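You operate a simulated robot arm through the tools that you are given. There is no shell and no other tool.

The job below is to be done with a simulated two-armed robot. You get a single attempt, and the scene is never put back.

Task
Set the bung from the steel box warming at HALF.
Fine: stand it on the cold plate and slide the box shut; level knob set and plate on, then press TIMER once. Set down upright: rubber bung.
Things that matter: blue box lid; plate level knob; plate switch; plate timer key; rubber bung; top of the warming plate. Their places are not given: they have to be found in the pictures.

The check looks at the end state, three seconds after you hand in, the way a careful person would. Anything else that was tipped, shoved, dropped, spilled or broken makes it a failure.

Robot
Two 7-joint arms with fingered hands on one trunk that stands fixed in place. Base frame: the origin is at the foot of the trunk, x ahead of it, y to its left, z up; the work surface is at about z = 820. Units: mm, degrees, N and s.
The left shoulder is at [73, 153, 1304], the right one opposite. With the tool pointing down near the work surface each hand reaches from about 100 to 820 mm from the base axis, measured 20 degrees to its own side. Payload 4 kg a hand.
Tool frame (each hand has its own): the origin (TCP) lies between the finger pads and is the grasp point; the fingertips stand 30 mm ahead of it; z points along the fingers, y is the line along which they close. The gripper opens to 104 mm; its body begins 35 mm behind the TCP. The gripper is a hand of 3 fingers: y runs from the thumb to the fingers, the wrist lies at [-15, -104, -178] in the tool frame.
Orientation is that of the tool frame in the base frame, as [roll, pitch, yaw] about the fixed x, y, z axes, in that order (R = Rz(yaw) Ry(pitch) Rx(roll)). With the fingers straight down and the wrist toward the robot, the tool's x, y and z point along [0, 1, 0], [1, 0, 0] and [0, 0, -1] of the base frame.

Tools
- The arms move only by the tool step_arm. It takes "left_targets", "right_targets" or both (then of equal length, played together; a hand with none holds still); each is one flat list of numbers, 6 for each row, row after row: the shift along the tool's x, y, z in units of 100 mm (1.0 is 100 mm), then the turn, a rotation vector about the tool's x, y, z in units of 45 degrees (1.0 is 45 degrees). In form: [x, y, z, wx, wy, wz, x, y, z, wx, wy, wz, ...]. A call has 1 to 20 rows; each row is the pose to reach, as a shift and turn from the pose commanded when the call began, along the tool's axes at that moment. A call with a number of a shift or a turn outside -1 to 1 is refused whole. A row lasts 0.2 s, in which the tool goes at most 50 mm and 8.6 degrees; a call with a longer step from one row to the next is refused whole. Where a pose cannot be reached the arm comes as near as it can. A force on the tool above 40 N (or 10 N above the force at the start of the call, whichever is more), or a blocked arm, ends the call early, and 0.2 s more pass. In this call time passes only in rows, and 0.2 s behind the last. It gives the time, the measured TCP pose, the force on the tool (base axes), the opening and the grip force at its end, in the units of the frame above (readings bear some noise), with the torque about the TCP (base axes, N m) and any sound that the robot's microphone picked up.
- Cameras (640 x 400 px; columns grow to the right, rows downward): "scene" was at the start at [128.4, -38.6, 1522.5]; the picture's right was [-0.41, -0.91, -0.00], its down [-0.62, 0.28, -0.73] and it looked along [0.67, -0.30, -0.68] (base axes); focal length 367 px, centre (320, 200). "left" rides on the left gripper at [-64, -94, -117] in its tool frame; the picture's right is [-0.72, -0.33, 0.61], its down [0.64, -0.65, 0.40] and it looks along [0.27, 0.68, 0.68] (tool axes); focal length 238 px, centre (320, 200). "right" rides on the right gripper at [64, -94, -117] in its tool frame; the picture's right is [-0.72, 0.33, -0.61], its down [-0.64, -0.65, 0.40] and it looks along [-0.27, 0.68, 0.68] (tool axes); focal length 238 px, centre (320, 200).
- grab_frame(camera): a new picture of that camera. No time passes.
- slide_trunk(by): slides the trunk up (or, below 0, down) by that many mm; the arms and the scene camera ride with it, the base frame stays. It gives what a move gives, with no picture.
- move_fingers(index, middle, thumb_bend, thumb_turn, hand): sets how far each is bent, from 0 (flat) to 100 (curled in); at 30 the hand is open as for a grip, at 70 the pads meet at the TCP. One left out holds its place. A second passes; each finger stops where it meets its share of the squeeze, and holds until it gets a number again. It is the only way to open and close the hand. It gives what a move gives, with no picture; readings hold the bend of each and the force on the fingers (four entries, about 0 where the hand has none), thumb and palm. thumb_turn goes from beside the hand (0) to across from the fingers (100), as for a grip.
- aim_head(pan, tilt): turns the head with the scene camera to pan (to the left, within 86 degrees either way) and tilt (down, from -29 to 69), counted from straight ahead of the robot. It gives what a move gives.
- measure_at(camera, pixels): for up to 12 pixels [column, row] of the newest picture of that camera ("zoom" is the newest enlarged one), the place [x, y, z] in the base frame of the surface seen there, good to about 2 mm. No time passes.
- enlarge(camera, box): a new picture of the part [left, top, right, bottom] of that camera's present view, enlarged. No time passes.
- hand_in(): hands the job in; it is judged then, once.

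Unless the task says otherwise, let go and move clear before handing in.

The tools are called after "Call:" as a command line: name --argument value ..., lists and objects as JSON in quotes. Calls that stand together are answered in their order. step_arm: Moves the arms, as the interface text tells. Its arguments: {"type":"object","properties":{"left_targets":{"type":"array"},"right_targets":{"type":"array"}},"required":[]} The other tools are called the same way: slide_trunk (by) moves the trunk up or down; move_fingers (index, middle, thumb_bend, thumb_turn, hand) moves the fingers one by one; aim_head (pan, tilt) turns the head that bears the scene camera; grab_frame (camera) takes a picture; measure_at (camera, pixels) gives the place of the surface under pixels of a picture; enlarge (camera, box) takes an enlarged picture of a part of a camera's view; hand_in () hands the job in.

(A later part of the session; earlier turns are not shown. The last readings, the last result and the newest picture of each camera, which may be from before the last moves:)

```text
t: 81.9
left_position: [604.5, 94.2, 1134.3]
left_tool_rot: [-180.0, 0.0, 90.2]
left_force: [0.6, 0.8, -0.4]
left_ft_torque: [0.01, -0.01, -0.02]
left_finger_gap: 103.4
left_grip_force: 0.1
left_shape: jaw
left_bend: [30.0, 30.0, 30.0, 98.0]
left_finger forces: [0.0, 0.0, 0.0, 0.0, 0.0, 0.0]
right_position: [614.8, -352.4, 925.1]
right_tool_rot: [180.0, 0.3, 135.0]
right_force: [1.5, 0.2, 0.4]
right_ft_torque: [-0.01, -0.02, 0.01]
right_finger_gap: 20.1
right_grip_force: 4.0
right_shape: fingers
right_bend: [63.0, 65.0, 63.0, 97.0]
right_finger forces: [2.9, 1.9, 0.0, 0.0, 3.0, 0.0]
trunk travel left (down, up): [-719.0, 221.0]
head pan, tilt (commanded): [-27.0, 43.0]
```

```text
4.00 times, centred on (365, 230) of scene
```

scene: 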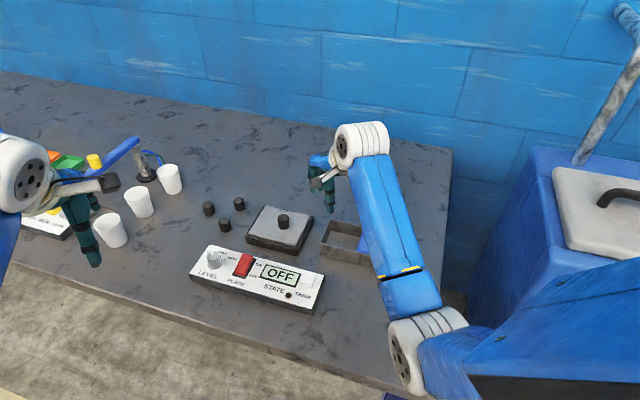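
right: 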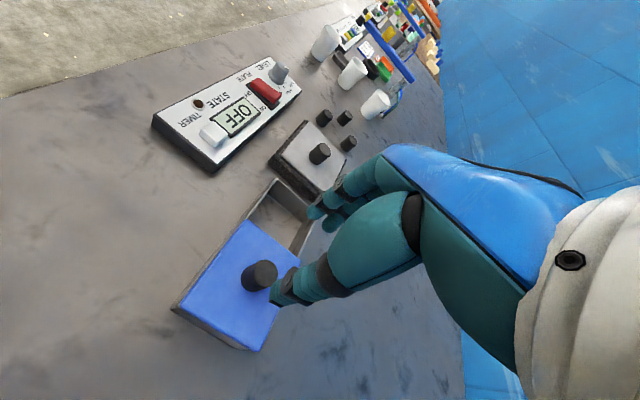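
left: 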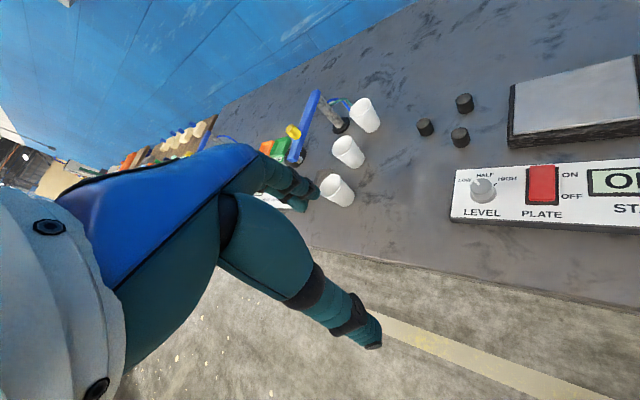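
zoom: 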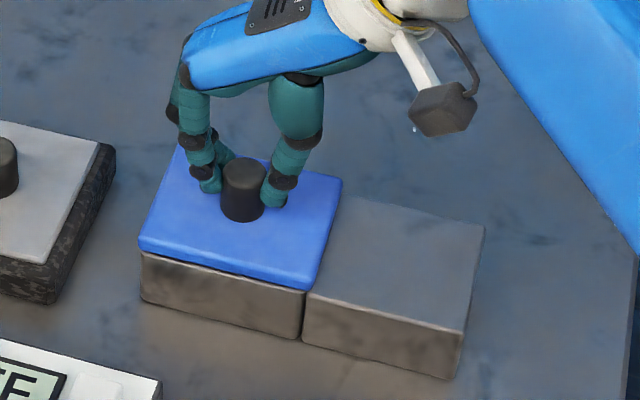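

The lid looks square over the box again. I'll release the knob, rise, and compare its corners with the starting measurements.

Call:
move_fingers --hand "right" --index 48 --middle 48 --thumb_bend 48

Call:
step_arm --right_targets '[0, 0, -0.15, 0, 0, 0, 0, 0, -0.4, 0, 0, 0, 0, 0, -0.7, 0, 0, 0, 0, 0, -1.0, 0, 0, 0]'

Call:
enlarge --camera "scene" --box '[310, 180, 420, 280]'

```text
t: 82.9
left_position: [603.5, 94.2, 1134.8]
left_tool_rot: [-180.0, 0.0, 90.1]
left_force: [0.1, 0.6, 0.0]
left_ft_torque: [-0.01, 0.01, 0.0]
left_finger_gap: 103.8
left_grip_force: 0.1
left_shape: jaw
left_bend: [30.0, 30.0, 30.0, 98.0]
left_finger forces: [0.1, 0.0, 0.0, 0.1, 0.1, 0.0]
right_position: [614.6, -354.1, 924.9]
right_tool_rot: [-180.0, 0.2, 135.0]
right_force: [-0.3, -0.3, -0.5]
right_ft_torque: [0.0, -0.03, 0.05]
right_finger_gap: 56.8
right_grip_force: 0.0
right_shape: fingers
right_bend: [48.0, 48.0, 48.0, 97.0]
right_finger forces: [0.0, 0.1, 0.0, 0.0, 0.0, 0.0]
trunk travel left (down, up): [-719.0, 221.0]
head pan, tilt (commanded): [-27.0, 43.0]
```

```text
t: 83.9
left_position: [602.7, 94.8, 1135.0]
left_tool_rot: [180.0, 0.1, 90.0]
left_force: [1.1, 1.2, -0.2]
left_ft_torque: [0.02, 0.02, 0.0]
left_finger_gap: 103.5
left_grip_force: 0.1
left_shape: jaw
left_bend: [30.0, 30.0, 30.0, 98.0]
left_finger forces: [0.0, 0.0, 0.0, 0.1, 0.1, 0.0]
right_position: [615.2, -353.3, 1026.1]
right_tool_rot: [-179.9, 0.3, 134.9]
right_force: [0.4, 0.6, -0.2]
right_ft_torque: [0.0, 0.0, 0.02]
right_finger_gap: 56.7
right_grip_force: 0.1
right_shape: fingers
right_bend: [48.0, 48.0, 48.0, 97.0]
right_finger forces: [0.0, 0.0, 0.0, 0.1, 0.1, 0.1]
trunk travel left (down, up): [-719.0, 221.0]
head pan, tilt (commanded): [-27.0, 43.0]
```

```text
4.00 times, centred on (365, 230) of scene
```

zoom: 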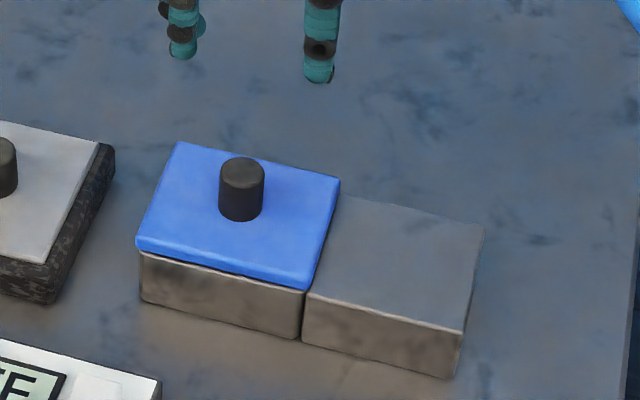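

Call:
measure_at --camera "zoom" --pixels '[[182, 147], [335, 182], [303, 282], [143, 237], [242, 170], [227, 172], [258, 172], [342, 200], [305, 296], [150, 255]]'

```text
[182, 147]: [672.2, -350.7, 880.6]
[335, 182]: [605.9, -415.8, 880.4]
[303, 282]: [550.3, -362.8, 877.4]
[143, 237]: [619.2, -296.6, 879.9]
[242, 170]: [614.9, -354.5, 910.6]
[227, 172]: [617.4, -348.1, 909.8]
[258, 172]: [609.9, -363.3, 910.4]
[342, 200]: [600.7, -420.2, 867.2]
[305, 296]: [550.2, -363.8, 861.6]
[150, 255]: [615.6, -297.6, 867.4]
```

The lid's corners match the starting ones to within about 2 mm, so the box is shut. Now I'll move the right hand toward the LEVEL knob at about (685,-62), raising and shifting the left hand out of the way at the same time.

Call:
step_arm --right_targets '[0.09, 0.15, 0, 0, 0, 0.083, 0.18, 0.29, 0, 0, 0, 0.167, 0.27, 0.44, 0, 0, 0, 0.25, 0.35, 0.59, 0, 0, 0, 0.333, 0.44, 0.73, 0, 0, 0, 0.417, 0.53, 0.88, 0, 0, 0, 0.5]' --left_targets '[0.08, -0.05, -0.16, 0, 0, 0, 0.16, -0.1, -0.33, 0, 0, 0, 0.25, -0.15, -0.5, 0, 0, 0, 0.33, -0.2, -0.66, 0, 0, 0, 0.41, -0.25, -0.83, 0, 0, 0, 0.5, -0.3, -0.98, 0, 0, 0]'

Call:
grab_frame --camera "scene"

```text
t: 85.3
left_position: [573.7, 147.6, 1233.9]
left_tool_rot: [-179.9, 0.2, 90.2]
left_force: [-0.2, 0.5, 0.7]
left_ft_torque: [-0.02, -0.02, 0.01]
left_finger_gap: 103.6
left_grip_force: 0.0
left_shape: jaw
left_bend: [30.0, 30.0, 30.0, 98.0]
left_finger forces: [0.1, 0.0, 0.0, 0.0, 0.0, 0.0]
right_position: [639.2, -251.9, 1026.2]
right_tool_rot: [-180.0, 0.4, 112.4]
right_force: [0.2, 1.4, -0.6]
right_ft_torque: [0.0, -0.01, 0.02]
right_finger_gap: 56.5
right_grip_force: 0.0
right_shape: fingers
right_bend: [48.0, 48.0, 48.0, 97.0]
right_finger forces: [0.0, 0.0, 0.0, 0.0, 0.1, 0.0]
trunk travel left (down, up): [-719.0, 221.0]
head pan, tilt (commanded): [-27.0, 43.0]
```

```text
taken
```

scene: 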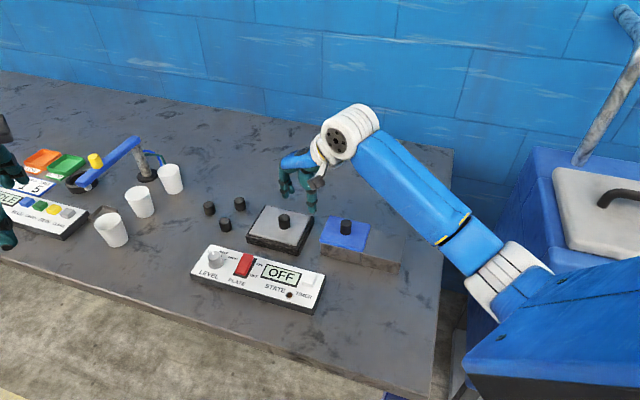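

The left hand is clear and the right hand is on its way at (639,-252,1026). I'll continue toward the LEVEL knob.

Call:
step_arm --right_targets '[0.17, 0.12, 0, 0, 0, 0, 0.33, 0.25, 0, 0, 0, 0, 0.5, 0.37, 0, 0, 0, 0, 0.66, 0.49, 0, 0, 0, 0, 0.83, 0.61, 0, 0, 0, 0]'

Call:
step_arm --right_targets '[0.15, 0.08, 0, 0, 0, 0, 0.3, 0.15, 0, 0, 0, 0, 0.45, 0.23, 0, 0, 0, 0, 0.6, 0.3, 0, 0, 0, 0, 0.76, 0.38, 0, 0, 0, 0]'

Call:
grab_frame --camera "right"

Call:
grab_frame --camera "scene"

```text
t: 86.5
left_position: [572.7, 146.4, 1233.1]
left_tool_rot: [180.0, 0.1, 90.1]
left_force: [-0.4, 0.1, -1.3]
left_ft_torque: [-0.01, -0.03, -0.01]
left_finger_gap: 103.5
left_grip_force: 0.0
left_shape: jaw
left_bend: [30.0, 30.0, 30.0, 98.0]
left_finger forces: [0.0, 0.0, 0.0, 0.0, 0.0, 0.0]
right_position: [663.6, -153.0, 1023.9]
right_tool_rot: [-180.0, 0.5, 112.4]
right_force: [0.3, -0.2, 0.0]
right_ft_torque: [0.02, -0.02, 0.0]
right_finger_gap: 56.6
right_grip_force: 0.1
right_shape: fingers
right_bend: [48.0, 48.0, 48.0, 97.0]
right_finger forces: [0.1, 0.0, 0.0, 0.0, 0.0, 0.0]
trunk travel left (down, up): [-719.0, 221.0]
head pan, tilt (commanded): [-27.0, 43.0]
```

```text
t: 87.7
left_position: [574.9, 147.7, 1232.9]
left_tool_rot: [-180.0, 0.2, 90.1]
left_force: [0.7, 0.3, 0.0]
left_ft_torque: [-0.04, 0.01, 0.02]
left_finger_gap: 103.5
left_grip_force: 0.1
left_shape: jaw
left_bend: [30.0, 30.0, 30.0, 98.0]
left_finger forces: [0.0, 0.0, 0.0, 0.0, 0.0, 0.0]
right_position: [669.3, -67.4, 1023.3]
right_tool_rot: [180.0, 0.4, 112.5]
right_force: [0.6, -0.3, 0.2]
right_ft_torque: [0.01, -0.01, 0.01]
right_finger_gap: 57.0
right_grip_force: 0.0
right_shape: fingers
right_bend: [48.0, 48.0, 48.0, 97.0]
right_finger forces: [0.1, 0.1, 0.0, 0.0, 0.0, 0.0]
trunk travel left (down, up): [-719.0, 221.0]
head pan, tilt (commanded): [-27.0, 43.0]
```

```text
taken
```

right: 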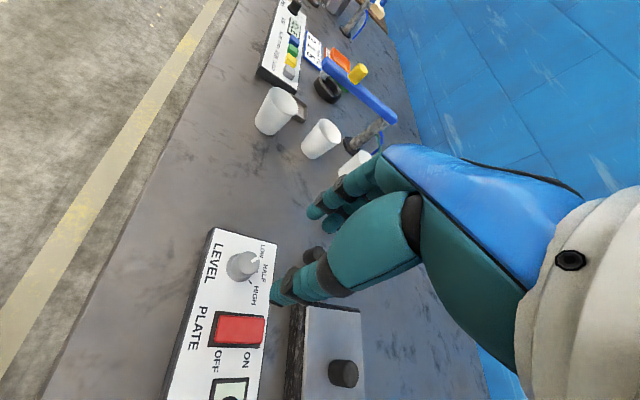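

```text
taken
```

scene: 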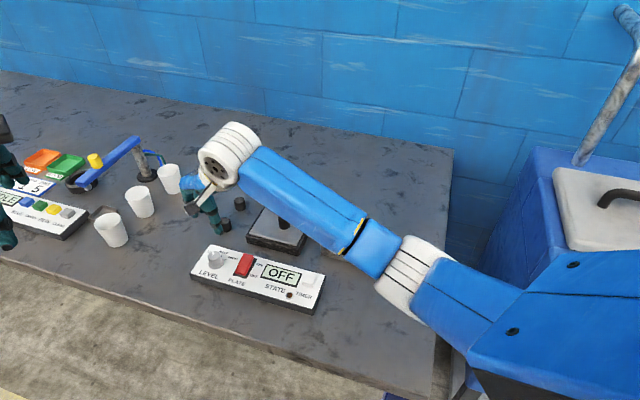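

The right camera sees the LEVEL knob at (243,266). I'll enlarge it there and in the scene view to find its centre and pointer.

Call:
enlarge --camera "right" --box '[200, 225, 290, 310]'

Call:
measure_at --camera "right" --pixels '[[243, 260], [232, 262], [258, 262], [245, 252], [245, 276], [263, 252], [265, 268], [262, 280], [238, 280], [214, 232], [276, 240]]'

Call:
enlarge --camera "scene" --box '[190, 235, 260, 285]'

```text
4.71 times, centred on (245, 268) of right
```

zoom: 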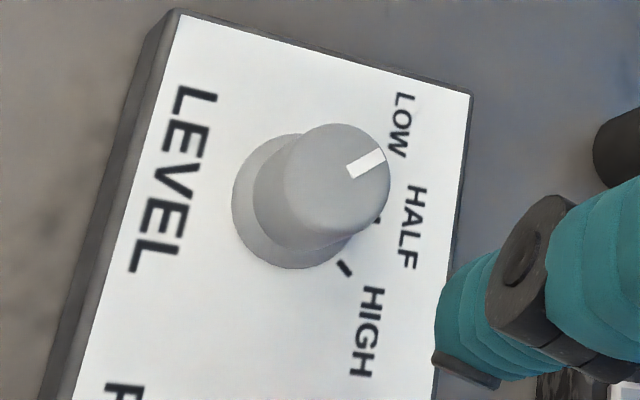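

```text
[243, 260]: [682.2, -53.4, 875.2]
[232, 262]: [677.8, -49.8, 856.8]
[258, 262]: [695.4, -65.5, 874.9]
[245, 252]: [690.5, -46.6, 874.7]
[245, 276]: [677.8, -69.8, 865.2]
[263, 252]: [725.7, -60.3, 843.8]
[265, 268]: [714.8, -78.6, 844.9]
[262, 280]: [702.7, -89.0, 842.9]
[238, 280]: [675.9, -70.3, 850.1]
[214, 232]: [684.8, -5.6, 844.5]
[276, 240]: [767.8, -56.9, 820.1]
```

```text
8.00 times, centred on (225, 260) of scene
```

zoom: 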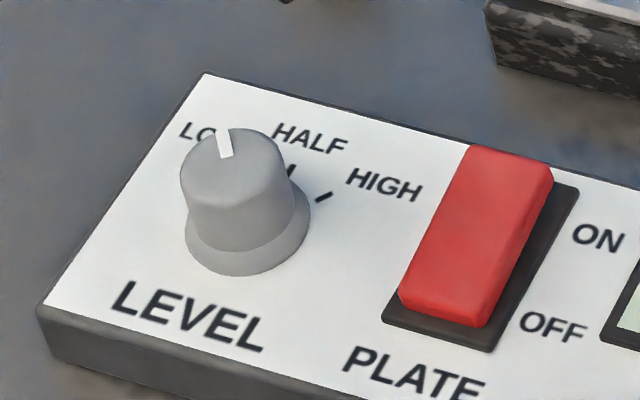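

The scene zoom shows the knob's white pointer at (224,143) toward LOW, with the HALF tick at (290,170). I'll measure these.

Call:
measure_at --camera "zoom" --pixels '[[233, 165], [188, 172], [280, 165], [236, 133], [238, 198], [219, 131], [228, 155], [290, 170], [323, 196], [248, 265], [200, 235], [300, 220]]'

```text
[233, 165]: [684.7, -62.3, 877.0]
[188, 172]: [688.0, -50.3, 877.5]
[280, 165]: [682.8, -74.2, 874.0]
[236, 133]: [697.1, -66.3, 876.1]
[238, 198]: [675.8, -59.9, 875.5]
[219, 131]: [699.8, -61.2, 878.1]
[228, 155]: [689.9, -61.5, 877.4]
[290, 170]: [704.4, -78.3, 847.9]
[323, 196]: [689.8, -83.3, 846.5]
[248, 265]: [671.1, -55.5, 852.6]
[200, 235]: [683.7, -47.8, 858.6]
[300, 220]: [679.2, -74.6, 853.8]
```

The knob centre is about (685.5,-62.5), top z=877, with the pointer at LOW and HALF 45° clockwise from it. I'll centre over it and lower to z≈940 for a closer check.

Call:
step_arm --right_targets '[0, 0.06, 0.1, 0, 0, 0, -0.01, 0.12, 0.25, 0, 0, 0, -0.017, 0.169, 0.4, 0, 0, 0, -0.017, 0.169, 0.55, 0, 0, 0, -0.017, 0.169, 0.7, 0, 0, 0, -0.017, 0.169, 0.83, 0, 0, 0]'

Call:
enlarge --camera "right" --box '[200, 190, 340, 330]'

Call:
enlarge --camera "scene" --box '[170, 200, 270, 290]'

```text
t: 89.1
left_position: [574.5, 146.4, 1232.5]
left_tool_rot: [179.9, 0.2, 90.1]
left_force: [0.4, 0.2, 0.1]
left_ft_torque: [0.02, 0.0, 0.0]
left_finger_gap: 103.7
left_grip_force: 0.0
left_shape: jaw
left_bend: [30.0, 30.0, 30.0, 98.0]
left_finger forces: [0.1, 0.1, 0.1, 0.0, 0.0, 0.0]
right_position: [685.3, -63.3, 939.7]
right_tool_rot: [180.0, 0.4, 112.5]
right_force: [-0.4, -0.1, 0.7]
right_ft_torque: [0.02, 0.01, 0.01]
right_finger_gap: 56.9
right_grip_force: 0.1
right_shape: fingers
right_bend: [48.0, 48.0, 48.0, 97.0]
right_finger forces: [0.0, 0.0, 0.0, 0.0, 0.0, 0.1]
trunk travel left (down, up): [-719.0, 221.0]
head pan, tilt (commanded): [-27.0, 43.0]
```

```text
2.86 times, centred on (270, 260) of right
```

zoom: 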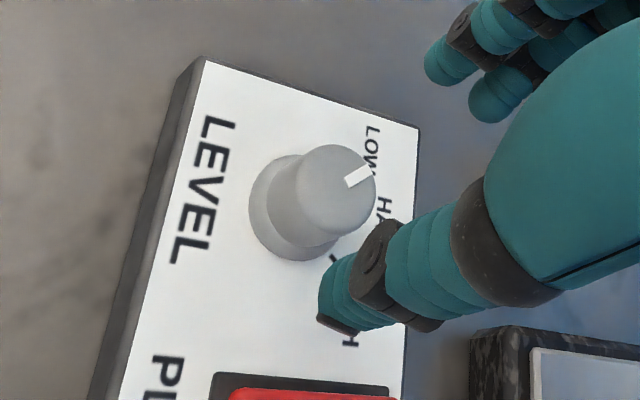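

```text
4.44 times, centred on (220, 245) of scene
```

zoom: 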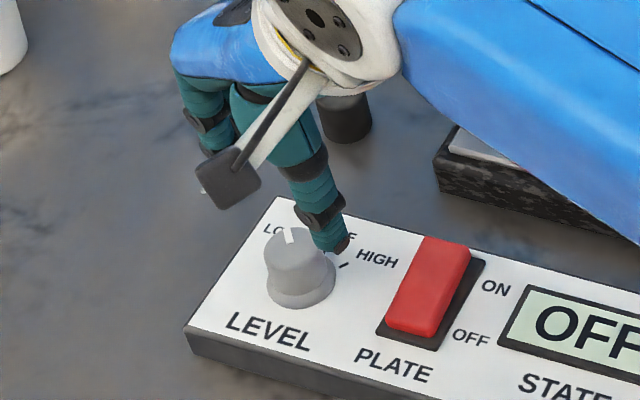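

The hand is above the knob. I'll measure the knob top from this closer wrist view to confirm the centre.

Call:
measure_at --camera "zoom" --pixels '[[292, 260], [292, 235], [270, 250], [322, 250]]'

Call:
enlarge --camera "right" --box '[230, 210, 310, 280]'

```text
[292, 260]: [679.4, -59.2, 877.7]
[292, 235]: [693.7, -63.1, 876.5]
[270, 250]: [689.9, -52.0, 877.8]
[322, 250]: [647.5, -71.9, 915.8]
```

```text
5.71 times, centred on (270, 245) of right
```

zoom: 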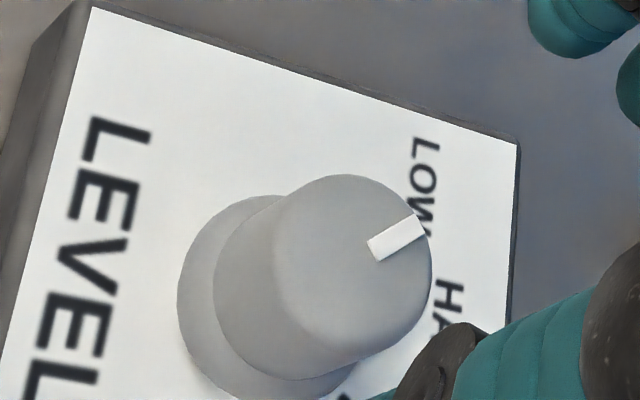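

Call:
measure_at --camera "zoom" --pixels '[[353, 262], [282, 268], [422, 262], [350, 182], [358, 345], [418, 222], [375, 248], [300, 320], [410, 320], [300, 205]]'

```text
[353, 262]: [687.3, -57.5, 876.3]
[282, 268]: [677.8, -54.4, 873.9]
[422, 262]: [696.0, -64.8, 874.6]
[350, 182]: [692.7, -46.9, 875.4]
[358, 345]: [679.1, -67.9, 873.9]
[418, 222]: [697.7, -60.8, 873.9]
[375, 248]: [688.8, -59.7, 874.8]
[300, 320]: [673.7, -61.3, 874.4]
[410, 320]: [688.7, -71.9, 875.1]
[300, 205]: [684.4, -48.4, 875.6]
```

Both cameras agree on a centre near (686,-61), with the pointer straight along LOW. I'll lower around the knob to TCP z≈888, keeping the fingertips above the panel.

Call:
step_arm --right_targets '[0.019, 0.015, 0.1, 0, 0, 0, 0.019, 0.015, 0.2, 0, 0, 0, 0.019, 0.015, 0.3, 0, 0, 0, 0.019, 0.015, 0.4, 0, 0, 0, 0.019, 0.015, 0.47, 0, 0, 0, 0.019, 0.015, 0.515, 0, 0, 0]'

Call:
enlarge --camera "right" --box '[210, 180, 330, 300]'

Call:
enlarge --camera "scene" --box '[170, 200, 270, 290]'

```text
t: 90.5
left_position: [572.9, 146.9, 1232.9]
left_tool_rot: [180.0, 0.2, 90.1]
left_force: [0.1, 0.2, -0.2]
left_ft_torque: [0.01, 0.04, 0.05]
left_finger_gap: 103.9
left_grip_force: 0.0
left_shape: jaw
left_bend: [30.0, 30.0, 30.0, 98.0]
left_finger forces: [0.0, 0.1, 0.0, 0.1, 0.1, 0.0]
right_position: [685.9, -61.1, 889.8]
right_tool_rot: [-180.0, 0.3, 112.5]
right_force: [0.5, 0.3, 0.4]
right_ft_torque: [0.04, -0.01, 0.0]
right_finger_gap: 57.0
right_grip_force: 0.0
right_shape: fingers
right_bend: [48.0, 48.0, 48.0, 97.0]
right_finger forces: [0.0, 0.1, 0.0, 0.0, 0.0, 0.1]
trunk travel left (down, up): [-719.0, 221.0]
head pan, tilt (commanded): [-27.0, 43.0]
```

```text
3.33 times, centred on (270, 240) of right
```

zoom: 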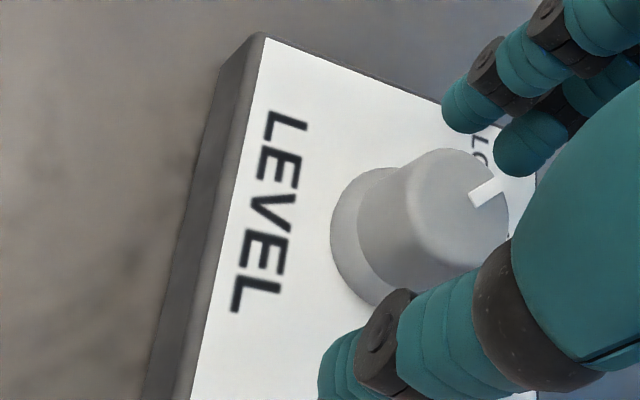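

```text
4.44 times, centred on (220, 245) of scene
```

zoom: 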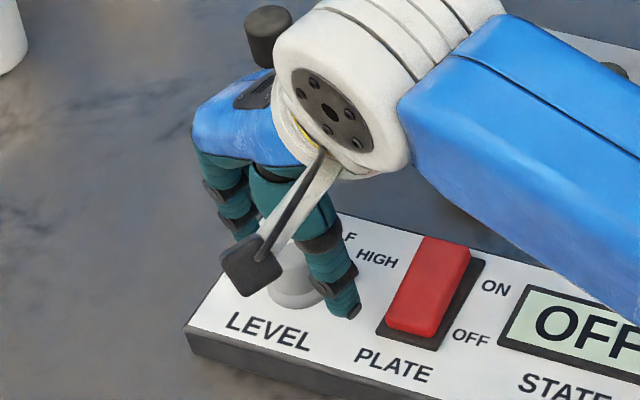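

The knob sits between the thumb and fingers, maybe a few millimetres off-centre. I'll measure the knob's top edges again from this nearest view.

Call:
enlarge --camera "right" --box '[270, 205, 350, 275]'

```text
5.71 times, centred on (310, 240) of right
```

zoom: 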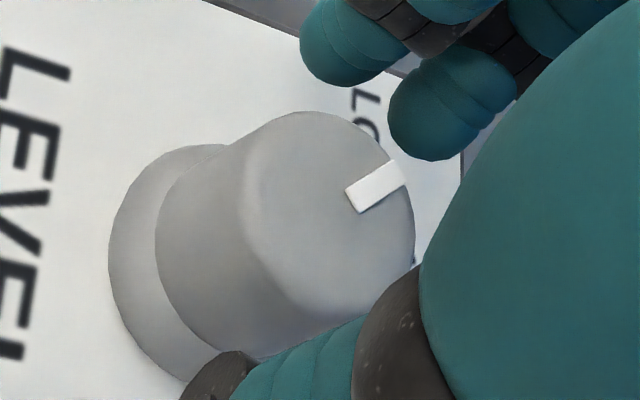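

Call:
measure_at --camera "zoom" --pixels '[[330, 212], [252, 205], [408, 225], [312, 118], [335, 308], [265, 145], [395, 165], [280, 285], [390, 175], [352, 197]]'

```text
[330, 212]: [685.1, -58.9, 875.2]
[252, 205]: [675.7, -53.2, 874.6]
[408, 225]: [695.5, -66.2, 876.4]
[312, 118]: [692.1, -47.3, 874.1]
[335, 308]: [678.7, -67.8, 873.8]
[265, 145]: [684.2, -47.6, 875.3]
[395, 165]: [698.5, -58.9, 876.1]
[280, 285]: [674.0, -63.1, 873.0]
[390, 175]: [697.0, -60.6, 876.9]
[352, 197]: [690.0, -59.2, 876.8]
```

The centre comes out near (685.7,-60), within about a millimetre of the TCP. I'll close gently on the knob.

Call:
move_fingers --hand "right" --index 60 --middle 60 --thumb_bend 60

Call:
move_fingers --hand "right" --index 66 --middle 66 --thumb_bend 66

Call:
enlarge --camera "right" --box '[250, 190, 350, 290]'

```text
t: 91.5
left_position: [573.6, 146.7, 1233.2]
left_tool_rot: [-179.9, 0.1, 90.2]
left_force: [-0.1, -0.2, 0.2]
left_ft_torque: [0.04, -0.02, 0.03]
left_finger_gap: 103.8
left_grip_force: 0.2
left_shape: jaw
left_bend: [30.0, 30.0, 30.0, 98.0]
left_finger forces: [0.0, 0.0, 0.1, 0.1, 0.1, 0.1]
right_position: [686.5, -62.4, 888.5]
right_tool_rot: [-179.9, 0.3, 112.4]
right_force: [1.2, -0.2, 0.2]
right_ft_torque: [-0.01, -0.03, 0.04]
right_finger_gap: 28.0
right_grip_force: 0.5
right_shape: fingers
right_bend: [59.0, 60.0, 60.0, 97.0]
right_finger forces: [1.0, 0.0, 0.0, 0.1, 0.1, 0.0]
trunk travel left (down, up): [-719.0, 221.0]
head pan, tilt (commanded): [-27.0, 43.0]
```

```text
t: 92.5
left_position: [574.0, 146.6, 1232.8]
left_tool_rot: [179.9, 0.1, 90.2]
left_force: [0.1, -0.4, 0.7]
left_ft_torque: [-0.02, 0.01, -0.03]
left_finger_gap: 103.7
left_grip_force: 0.0
left_shape: jaw
left_bend: [30.0, 30.0, 30.0, 98.0]
left_finger forces: [0.1, 0.0, 0.0, 0.0, 0.0, 0.0]
right_position: [687.2, -60.5, 888.5]
right_tool_rot: [179.9, 0.3, 112.4]
right_force: [4.2, 1.8, 0.0]
right_ft_torque: [0.03, -0.11, 0.02]
right_finger_gap: 23.0
right_grip_force: 5.2
right_shape: fingers
right_bend: [60.0, 64.0, 63.0, 97.0]
right_finger forces: [4.9, 2.4, 0.0, 0.0, 3.0, 0.1]
trunk travel left (down, up): [-719.0, 221.0]
head pan, tilt (commanded): [-27.0, 43.0]
```

```text
4.00 times, centred on (300, 240) of right
```

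zoom: 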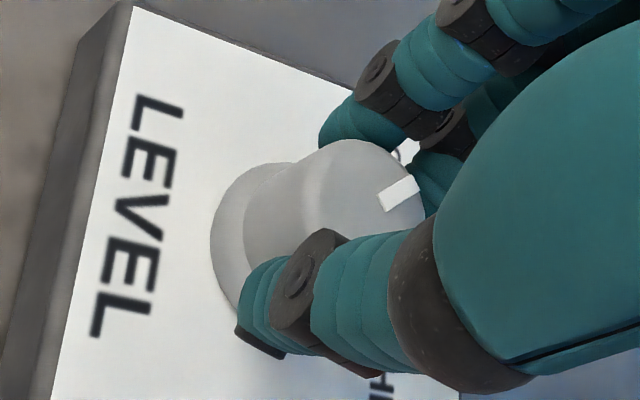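

The knob is gripped with 2.4–4.9 N per finger. I'll turn the hand 45° clockwise (seen from above) in small steps.

Call:
step_arm --right_targets '[0, 0.005, 0, 0, 0, 0.125, 0, 0.01, 0, 0, 0, 0.25, 0, 0.01, 0, 0, 0, 0.375, 0, 0.01, 0, 0, 0, 0.5, 0, 0.01, 0, 0, 0, 0.625, 0, 0.01, 0, 0, 0, 0.75, 0, 0.01, 0, 0, 0, 0.875, 0, 0.01, 0, 0, 0, 1.0]'

Call:
enlarge --camera "right" --box '[250, 190, 350, 290]'

Call:
grab_frame --camera "scene"

```text
t: 94.3
left_position: [574.2, 148.0, 1233.4]
left_tool_rot: [180.0, 0.2, 90.1]
left_force: [-0.3, 0.2, 0.0]
left_ft_torque: [0.02, 0.01, 0.02]
left_finger_gap: 103.7
left_grip_force: 0.1
left_shape: jaw
left_bend: [30.0, 30.0, 30.0, 98.0]
left_finger forces: [0.0, 0.1, 0.0, 0.0, 0.0, 0.0]
right_position: [687.7, -60.4, 889.8]
right_tool_rot: [179.8, 0.3, 67.4]
right_force: [0.1, 0.6, -1.9]
right_ft_torque: [-0.01, 0.04, 0.03]
right_finger_gap: 23.2
right_grip_force: 4.7
right_shape: fingers
right_bend: [61.0, 65.0, 62.0, 97.0]
right_finger forces: [3.2, 1.4, 0.0, 0.0, 4.5, 0.1]
trunk travel left (down, up): [-719.0, 221.0]
head pan, tilt (commanded): [-27.0, 43.0]
```

```text
4.00 times, centred on (300, 240) of right
```

zoom: 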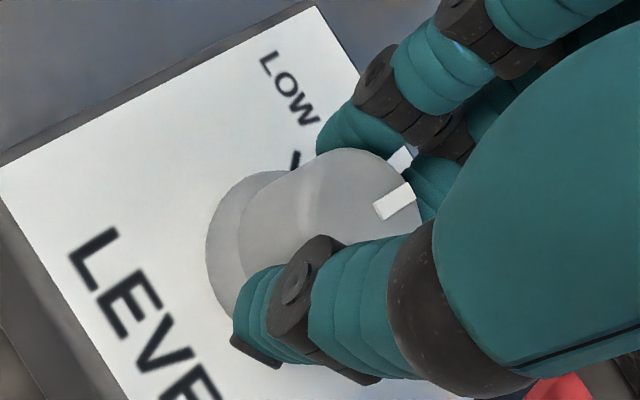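

```text
taken
```

scene: 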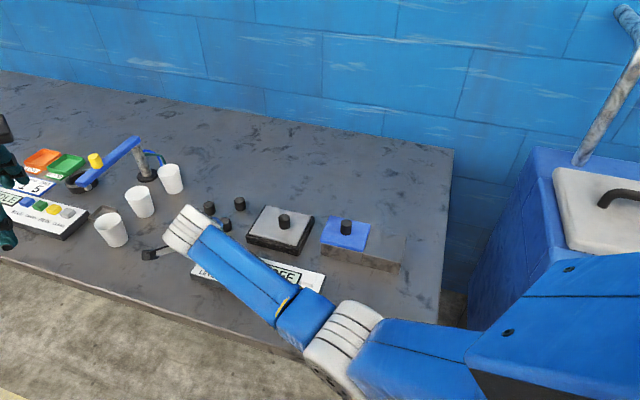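

The pointer stayed fixed relative to the hand while the panel turned, so the knob followed. I'll release, rise, and check the pointer against HALF.

Call:
move_fingers --hand "right" --index 50 --middle 50 --thumb_bend 50

Call:
step_arm --right_targets '[0, 0, -0.1, 0, 0, 0, 0, 0, -0.3, 0, 0, 0, 0, 0, -0.6, 0, 0, 0, 0, 0, -0.95, 0, 0, 0]'

Call:
grab_frame --camera "right"

Call:
enlarge --camera "right" --box '[210, 190, 330, 310]'

```text
t: 95.3
left_position: [573.8, 146.6, 1233.2]
left_tool_rot: [180.0, 0.1, 90.1]
left_force: [0.2, -0.2, -0.3]
left_ft_torque: [0.04, 0.0, 0.0]
left_finger_gap: 103.6
left_grip_force: 0.1
left_shape: jaw
left_bend: [30.0, 30.0, 30.0, 98.0]
left_finger forces: [0.0, 0.1, 0.0, 0.1, 0.1, 0.1]
right_position: [687.9, -60.1, 890.1]
right_tool_rot: [179.6, 0.2, 67.4]
right_force: [0.8, 0.3, 0.4]
right_ft_torque: [-0.03, -0.01, 0.02]
right_finger_gap: 51.4
right_grip_force: 0.1
right_shape: fingers
right_bend: [50.0, 50.0, 50.0, 97.0]
right_finger forces: [0.0, 0.0, 0.0, 0.0, 0.0, 0.0]
trunk travel left (down, up): [-719.0, 221.0]
head pan, tilt (commanded): [-27.0, 43.0]
```

```text
t: 96.3
left_position: [573.1, 148.1, 1232.6]
left_tool_rot: [180.0, 0.2, 90.2]
left_force: [-0.1, -0.7, 0.4]
left_ft_torque: [-0.01, 0.01, 0.01]
left_finger_gap: 103.7
left_grip_force: 0.1
left_shape: jaw
left_bend: [30.0, 30.0, 30.0, 98.0]
left_finger forces: [0.1, 0.1, 0.0, 0.1, 0.0, 0.0]
right_position: [686.6, -61.0, 984.8]
right_tool_rot: [179.7, 0.3, 67.6]
right_force: [0.2, -0.7, 0.0]
right_ft_torque: [-0.04, 0.02, 0.02]
right_finger_gap: 51.6
right_grip_force: 0.0
right_shape: fingers
right_bend: [50.0, 50.0, 50.0, 97.0]
right_finger forces: [0.1, 0.1, 0.1, 0.0, 0.0, 0.0]
trunk travel left (down, up): [-719.0, 221.0]
head pan, tilt (commanded): [-27.0, 43.0]
```

```text
taken
```

right: 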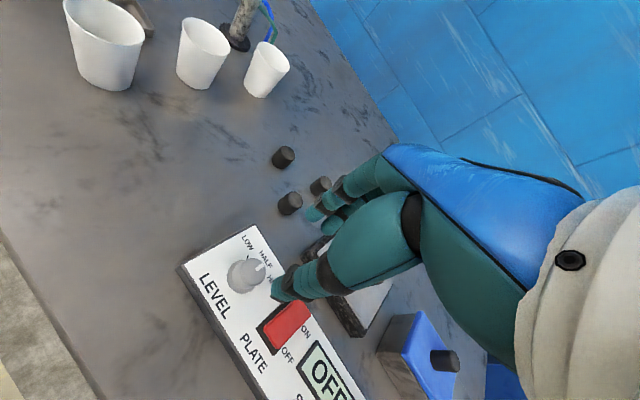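

```text
3.33 times, centred on (270, 250) of right
```

zoom: 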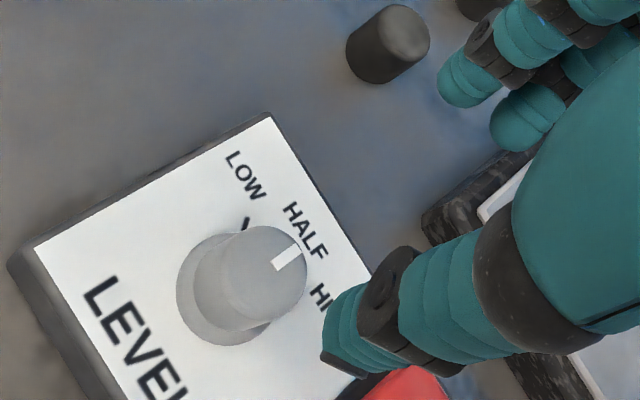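

The pointer now points at HALF in this view. I'll move the hand away toward the switch and check with the scene camera too.

Call:
measure_at --camera "zoom" --pixels '[[278, 264], [300, 249], [262, 268], [248, 222], [222, 270], [304, 285], [255, 230], [275, 315]]'

Call:
step_arm --right_targets '[-0.2, -0.1, -0.05, 0, 0, 0, -0.4, -0.2, -0.1, 0, 0, 0, -0.6, -0.3, -0.15, 0, 0, 0, -0.8, -0.3, -0.2, 0, 0, 0, -0.98, -0.3, -0.2, 0, 0, 0]'

Call:
enlarge --camera "scene" --box '[180, 225, 280, 305]'

Call:
grab_frame --camera "right"

```text
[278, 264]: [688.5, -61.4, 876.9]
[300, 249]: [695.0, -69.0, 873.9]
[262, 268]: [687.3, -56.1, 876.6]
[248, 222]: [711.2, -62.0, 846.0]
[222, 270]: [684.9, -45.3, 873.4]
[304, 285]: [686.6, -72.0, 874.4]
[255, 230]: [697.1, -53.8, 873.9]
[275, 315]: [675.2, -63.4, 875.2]
```

```text
t: 97.5
left_position: [572.6, 146.4, 1233.5]
left_tool_rot: [180.0, 0.1, 90.1]
left_force: [0.0, -0.3, -0.3]
left_ft_torque: [-0.01, -0.01, -0.01]
left_finger_gap: 104.0
left_grip_force: 0.2
left_shape: jaw
left_bend: [30.0, 30.0, 30.0, 98.0]
left_finger forces: [0.0, 0.1, 0.0, 0.0, 0.0, 0.1]
right_position: [621.1, -140.6, 1005.6]
right_tool_rot: [179.9, 0.2, 67.5]
right_force: [-0.2, -1.0, 0.2]
right_ft_torque: [-0.02, 0.03, 0.01]
right_finger_gap: 51.9
right_grip_force: 0.1
right_shape: fingers
right_bend: [50.0, 50.0, 50.0, 97.0]
right_finger forces: [0.0, 0.0, 0.1, 0.0, 0.1, 0.0]
trunk travel left (down, up): [-719.0, 221.0]
head pan, tilt (commanded): [-27.0, 43.0]
```

```text
5.00 times, centred on (230, 265) of scene
```

zoom: 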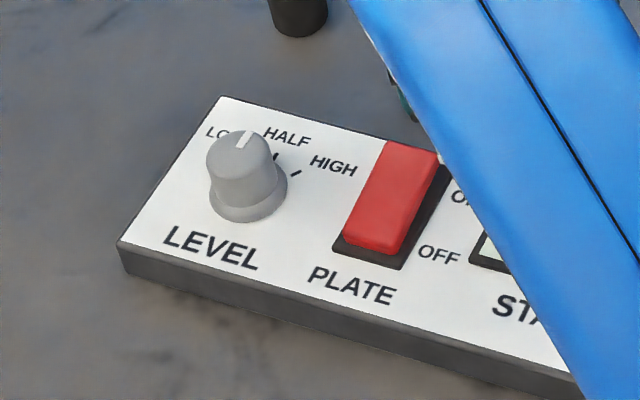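

```text
taken
```

right: 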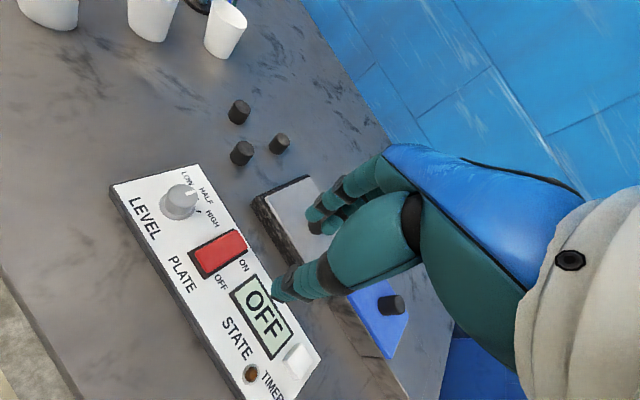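

The pointer now stands near the HALF tick. I'll enlarge the knob strongly to measure the pointer angle.

Call:
enlarge --camera "scene" --box '[210, 242, 246, 272]'

Call:
enlarge --camera "right" --box '[140, 160, 230, 240]'

```text
13.33 times, centred on (228, 257) of scene
```

zoom: 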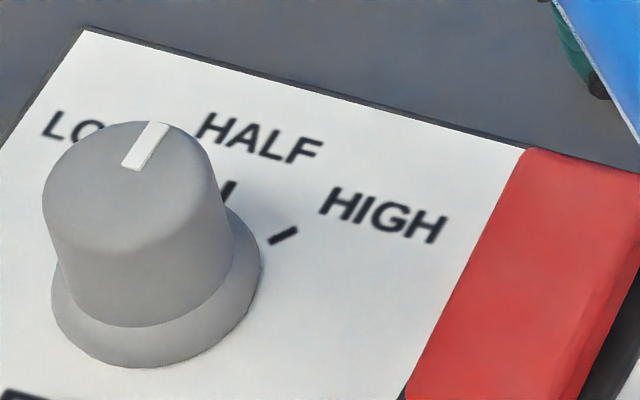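

```text
5.00 times, centred on (185, 200) of right
```

zoom: 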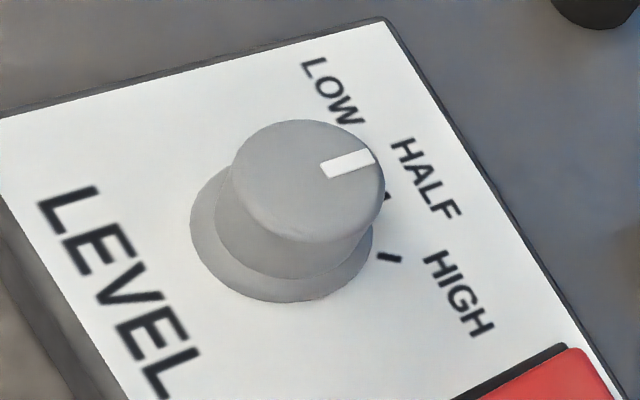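

Call:
measure_at --camera "zoom" --pixels '[[326, 170], [370, 158], [238, 180], [380, 185], [305, 126], [315, 236], [388, 195], [380, 257], [399, 259], [388, 30], [560, 310], [440, 115]]'

```text
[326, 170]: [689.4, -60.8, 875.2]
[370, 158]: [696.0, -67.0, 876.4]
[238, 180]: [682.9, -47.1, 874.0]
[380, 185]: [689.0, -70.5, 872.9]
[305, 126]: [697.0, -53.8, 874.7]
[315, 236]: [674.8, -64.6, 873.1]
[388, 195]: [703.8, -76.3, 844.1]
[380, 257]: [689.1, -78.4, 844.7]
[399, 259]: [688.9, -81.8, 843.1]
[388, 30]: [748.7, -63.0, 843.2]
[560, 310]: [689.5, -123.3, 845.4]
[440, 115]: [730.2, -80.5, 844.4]
```

The right view gives the pointer along about -43° and the HALF tick along about -44° from the centre (686,-59). I'll confirm from the scene camera.

Call:
enlarge --camera "scene" --box '[210, 242, 246, 272]'

Call:
measure_at --camera "zoom" --pixels '[[157, 128], [132, 165], [148, 142], [48, 195], [205, 165], [140, 124], [125, 235], [228, 195], [272, 241], [296, 229], [88, 33], [500, 148]]'

```text
13.33 times, centred on (228, 257) of scene
```

zoom: 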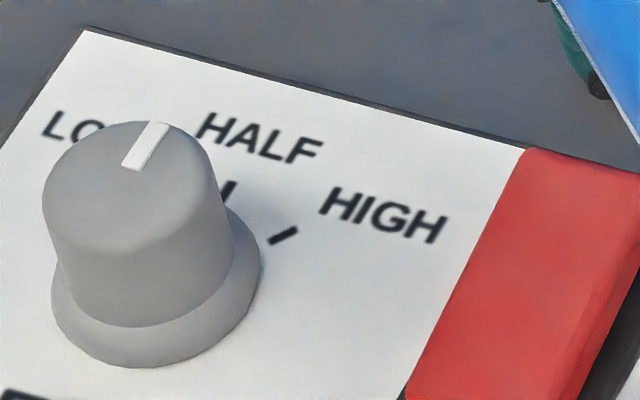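

```text
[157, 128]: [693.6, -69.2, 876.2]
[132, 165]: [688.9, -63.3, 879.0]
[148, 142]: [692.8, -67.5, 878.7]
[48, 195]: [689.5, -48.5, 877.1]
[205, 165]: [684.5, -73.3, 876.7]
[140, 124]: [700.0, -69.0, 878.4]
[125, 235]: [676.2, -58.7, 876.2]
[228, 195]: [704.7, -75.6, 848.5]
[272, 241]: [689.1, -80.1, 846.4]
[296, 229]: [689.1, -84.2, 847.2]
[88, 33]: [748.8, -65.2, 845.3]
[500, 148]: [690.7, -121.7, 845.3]
```

Ray estimates from both cameras put the pointer at about -44° to -48°, matching HALF at -45°. Next is the switch. I'll close the fingers into a compact tip and position above the raised ON end, near (657,-129).

Call:
move_fingers --hand "right" --index 70 --middle 70 --thumb_bend 70

Call:
step_arm --right_targets '[0.08, 0.1, 0.1, 0, 0, 0, 0.16, 0.2, 0.25, 0, 0, 0, 0.24, 0.287, 0.4, 0, 0, 0, 0.24, 0.287, 0.55, 0, 0, 0, 0.24, 0.287, 0.7, 0, 0, 0]'

Call:
grab_frame --camera "right"

Call:
enlarge --camera "scene" --box '[190, 220, 320, 310]'

```text
t: 98.5
left_position: [573.0, 147.6, 1232.8]
left_tool_rot: [-180.0, 0.0, 90.0]
left_force: [-0.9, 0.1, -0.1]
left_ft_torque: [0.02, 0.0, 0.0]
left_finger_gap: 103.9
left_grip_force: 0.0
left_shape: jaw
left_bend: [30.0, 30.0, 30.0, 98.0]
left_finger forces: [0.0, 0.0, 0.0, 0.0, 0.1, 0.0]
right_position: [623.7, -139.1, 1004.0]
right_tool_rot: [179.8, 0.2, 67.5]
right_force: [-0.7, 0.0, 0.4]
right_ft_torque: [-0.01, 0.01, 0.02]
right_finger_gap: 1.5
right_grip_force: 0.1
right_shape: fingers
right_bend: [70.0, 70.0, 70.0, 97.0]
right_finger forces: [0.1, 0.1, 0.1, 0.0, 0.0, 0.1]
trunk travel left (down, up): [-719.0, 221.0]
head pan, tilt (commanded): [-27.0, 43.0]
```

```text
t: 99.7
left_position: [573.5, 146.1, 1233.0]
left_tool_rot: [-180.0, 0.1, 90.1]
left_force: [-0.8, -0.5, -0.6]
left_ft_torque: [0.02, -0.01, 0.0]
left_finger_gap: 103.6
left_grip_force: 0.0
left_shape: jaw
left_bend: [30.0, 30.0, 30.0, 98.0]
left_finger forces: [0.1, 0.0, 0.0, 0.0, 0.0, 0.0]
right_position: [658.5, -129.0, 934.3]
right_tool_rot: [179.7, 0.2, 67.5]
right_force: [0.3, 0.3, 0.8]
right_ft_torque: [0.0, 0.02, 0.0]
right_finger_gap: 1.4
right_grip_force: 0.1
right_shape: fingers
right_bend: [70.0, 70.0, 70.0, 97.0]
right_finger forces: [0.1, 0.0, 0.0, 0.1, 0.0, 0.0]
trunk travel left (down, up): [-719.0, 221.0]
head pan, tilt (commanded): [-27.0, 43.0]
```

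```text
taken
```

right: 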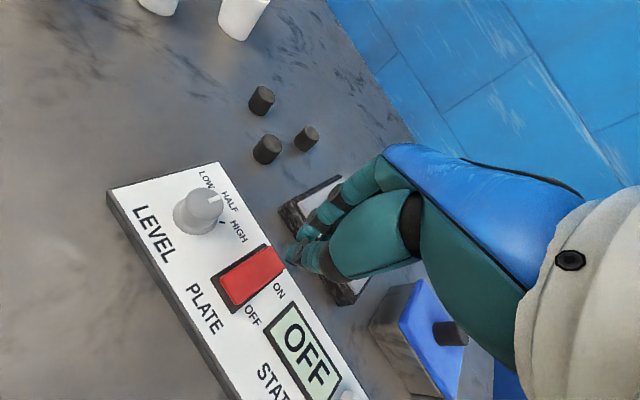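

```text
4.44 times, centred on (255, 265) of scene
```

zoom: 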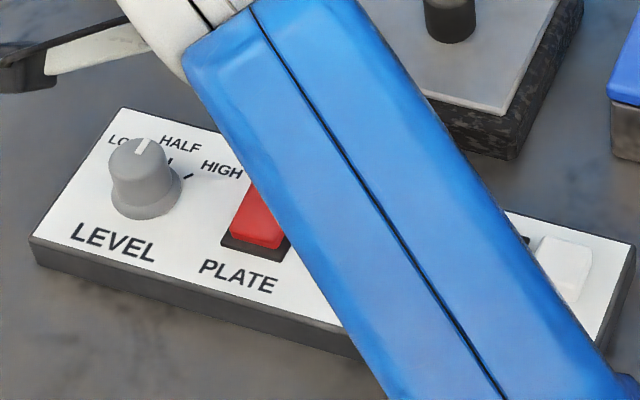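

The closed tip is above the red switch. I'll enlarge the wrist view to see it against the ON end, at about (265,262).

Call:
enlarge --camera "right" --box '[205, 210, 335, 320]'

Call:
measure_at --camera "right" --pixels '[[222, 280], [262, 250], [282, 266], [236, 302], [250, 275], [270, 262], [292, 262], [300, 235], [316, 235]]'

```text
3.64 times, centred on (270, 265) of right
```

zoom: 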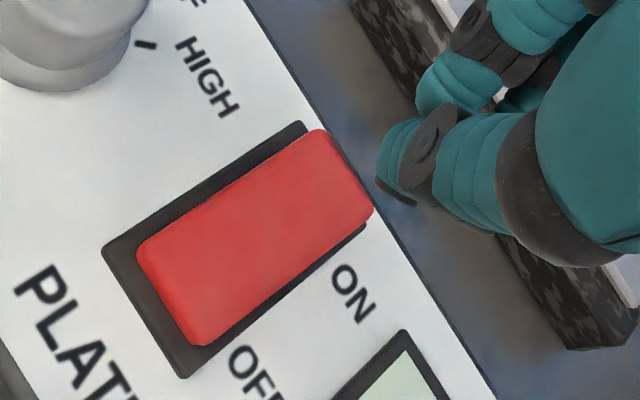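

```text
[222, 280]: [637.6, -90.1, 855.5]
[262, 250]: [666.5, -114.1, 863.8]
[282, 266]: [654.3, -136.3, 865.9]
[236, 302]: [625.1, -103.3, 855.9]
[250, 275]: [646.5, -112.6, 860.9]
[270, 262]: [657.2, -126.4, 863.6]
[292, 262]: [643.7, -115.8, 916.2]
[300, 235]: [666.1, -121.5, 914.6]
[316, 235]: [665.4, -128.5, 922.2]
```

The tip is lined up over the ON half. I'll shift 3 mm further toward the ON end and descend to just above contact.

Call:
step_arm --right_targets '[-0.011, 0.028, 0.1, 0, 0, 0, -0.011, 0.028, 0.2, 0, 0, 0, -0.011, 0.028, 0.28, 0, 0, 0, -0.011, 0.028, 0.34, 0, 0, 0]'

Call:
enlarge --camera "right" --box '[205, 210, 335, 320]'

```text
t: 100.7
left_position: [574.3, 146.8, 1232.9]
left_tool_rot: [-180.0, 0.0, 90.2]
left_force: [0.1, 0.4, 0.3]
left_ft_torque: [0.04, 0.02, -0.02]
left_finger_gap: 103.8
left_grip_force: 0.2
left_shape: jaw
left_bend: [30.0, 30.0, 30.0, 98.0]
left_finger forces: [0.0, 0.0, 0.0, 0.1, 0.0, 0.1]
right_position: [660.5, -131.2, 901.3]
right_tool_rot: [179.7, 0.3, 67.6]
right_force: [-0.8, 0.0, 0.4]
right_ft_torque: [0.02, 0.02, 0.01]
right_finger_gap: 1.4
right_grip_force: 0.0
right_shape: fingers
right_bend: [70.0, 70.0, 70.0, 97.0]
right_finger forces: [0.0, 0.0, 0.0, 0.0, 0.0, 0.1]
trunk travel left (down, up): [-719.0, 221.0]
head pan, tilt (commanded): [-27.0, 43.0]
```

```text
3.64 times, centred on (270, 265) of right
```

zoom: 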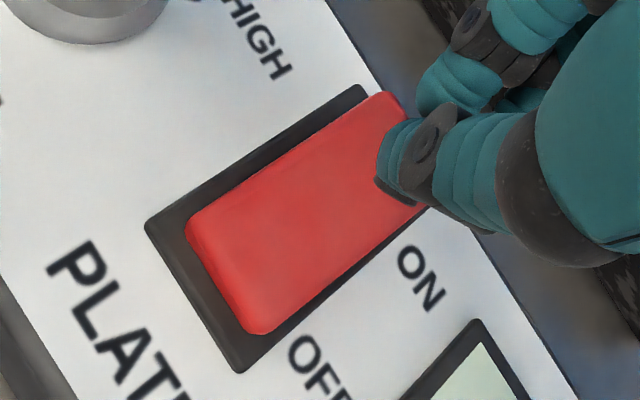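

The thumb tip is over the ON end. I'll press down slowly and listen for the switch.

Call:
step_arm --right_targets '[0, 0, 0.03, 0, 0, 0, 0, 0, 0.06, 0, 0, 0, 0, 0, 0.09, 0, 0, 0, 0, 0, 0.12, 0, 0, 0]'

Call:
enlarge --camera "right" --box '[205, 210, 335, 320]'

```text
t: 101.7
left_position: [571.6, 147.0, 1234.5]
left_tool_rot: [179.9, 0.2, 90.2]
left_force: [0.0, 0.4, 0.4]
left_ft_torque: [0.0, -0.01, 0.03]
left_finger_gap: 103.9
left_grip_force: 0.1
left_shape: jaw
left_bend: [30.0, 30.0, 30.0, 98.0]
left_finger forces: [0.0, 0.1, 0.0, 0.0, 0.1, 0.0]
right_position: [660.0, -130.0, 889.9]
right_tool_rot: [179.6, 0.2, 67.5]
right_force: [-0.1, -1.5, 7.4]
right_ft_torque: [0.07, 0.05, 0.03]
right_finger_gap: 0.1
right_grip_force: 4.1
right_shape: fingers
right_bend: [70.0, 70.0, 71.0, 98.0]
right_finger forces: [0.0, 0.0, 0.0, 0.0, 7.0, 0.0]
trunk travel left (down, up): [-719.0, 221.0]
head pan, tilt (commanded): [-27.0, 43.0]
```

```text
3.64 times, centred on (270, 265) of right
```

zoom: 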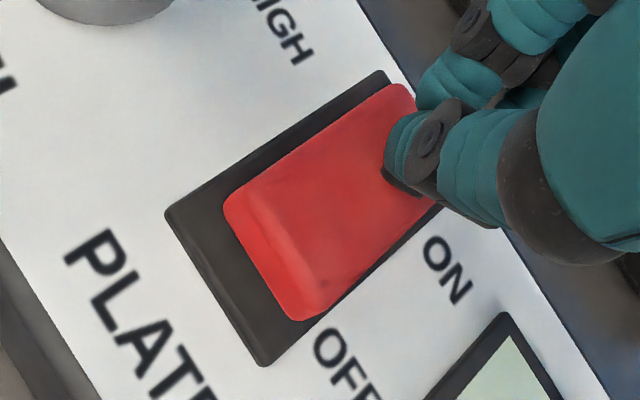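

The rocker is tilting: its OFF end is rising, with 7.4 N on the tool. I'll press a little further.

Call:
step_arm --right_targets '[0, 0, 0.015, 0, 0, 0, 0, 0, 0.03, 0, 0, 0, 0, 0, 0.045, 0, 0, 0]'

Call:
enlarge --camera "right" --box '[205, 210, 335, 320]'

```text
t: 102.5
left_position: [567.8, 148.7, 1236.2]
left_tool_rot: [179.7, 0.1, 90.1]
left_force: [0.0, -0.7, -0.1]
left_ft_torque: [0.01, 0.0, 0.0]
left_finger_gap: 103.7
left_grip_force: 0.2
left_shape: jaw
left_bend: [30.0, 30.0, 30.0, 98.0]
left_finger forces: [0.1, 0.1, 0.0, 0.0, 0.0, 0.0]
right_position: [657.7, -128.6, 890.1]
right_tool_rot: [179.3, 0.2, 67.5]
right_force: [-2.3, 0.0, 28.6]
right_ft_torque: [0.34, 0.24, 0.04]
right_finger_gap: 0.1
right_grip_force: 13.9
right_shape: fingers
right_bend: [70.0, 70.0, 71.0, 98.0]
right_finger forces: [0.0, 0.1, 0.0, 0.0, 27.2, 0.0]
trunk travel left (down, up): [-719.0, 221.0]
head pan, tilt (commanded): [-27.0, 43.0]
```

```text
3.64 times, centred on (270, 265) of right
```

zoom: 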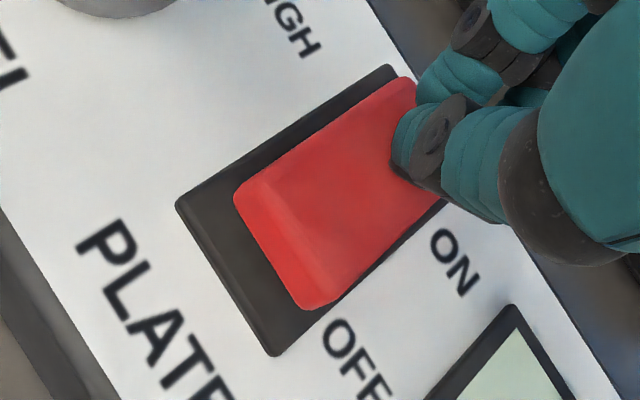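

The force jumped to 28.6 N with no further travel, so the rocker is at its stop. I'll lift off and look at the switch and display.

Call:
step_arm --right_targets '[0, 0, -0.1, 0, 0, 0, 0, 0, -0.25, 0, 0, 0, 0, 0, -0.5, 0, 0, 0, 0, 0, -0.8, 0, 0, 0]'

Call:
grab_frame --camera "right"

```text
t: 103.5
left_position: [574.6, 146.9, 1233.6]
left_tool_rot: [180.0, 0.2, 90.3]
left_force: [1.4, -0.5, 0.6]
left_ft_torque: [0.0, -0.02, 0.0]
left_finger_gap: 103.7
left_grip_force: 0.1
left_shape: jaw
left_bend: [30.0, 30.0, 30.0, 98.0]
left_finger forces: [0.1, 0.1, 0.0, 0.0, 0.1, 0.1]
right_position: [660.3, -128.8, 964.9]
right_tool_rot: [179.8, 0.4, 67.4]
right_force: [0.2, 0.1, 0.4]
right_ft_torque: [0.01, 0.0, -0.01]
right_finger_gap: 0.7
right_grip_force: 0.0
right_shape: fingers
right_bend: [70.0, 70.0, 70.0, 97.0]
right_finger forces: [0.0, 0.1, 0.0, 0.0, 0.0, 0.1]
trunk travel left (down, up): [-719.0, 221.0]
head pan, tilt (commanded): [-27.0, 43.0]
```

```text
taken
```

right: 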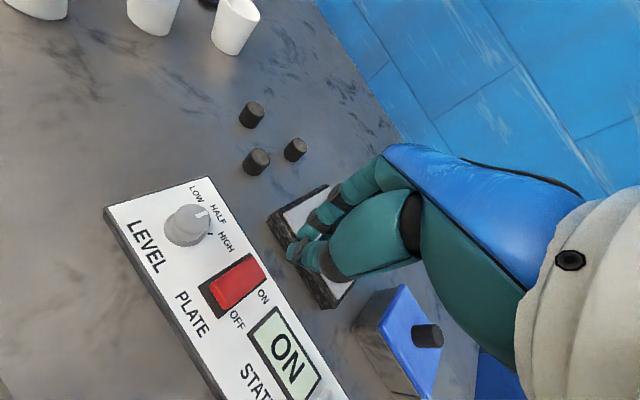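

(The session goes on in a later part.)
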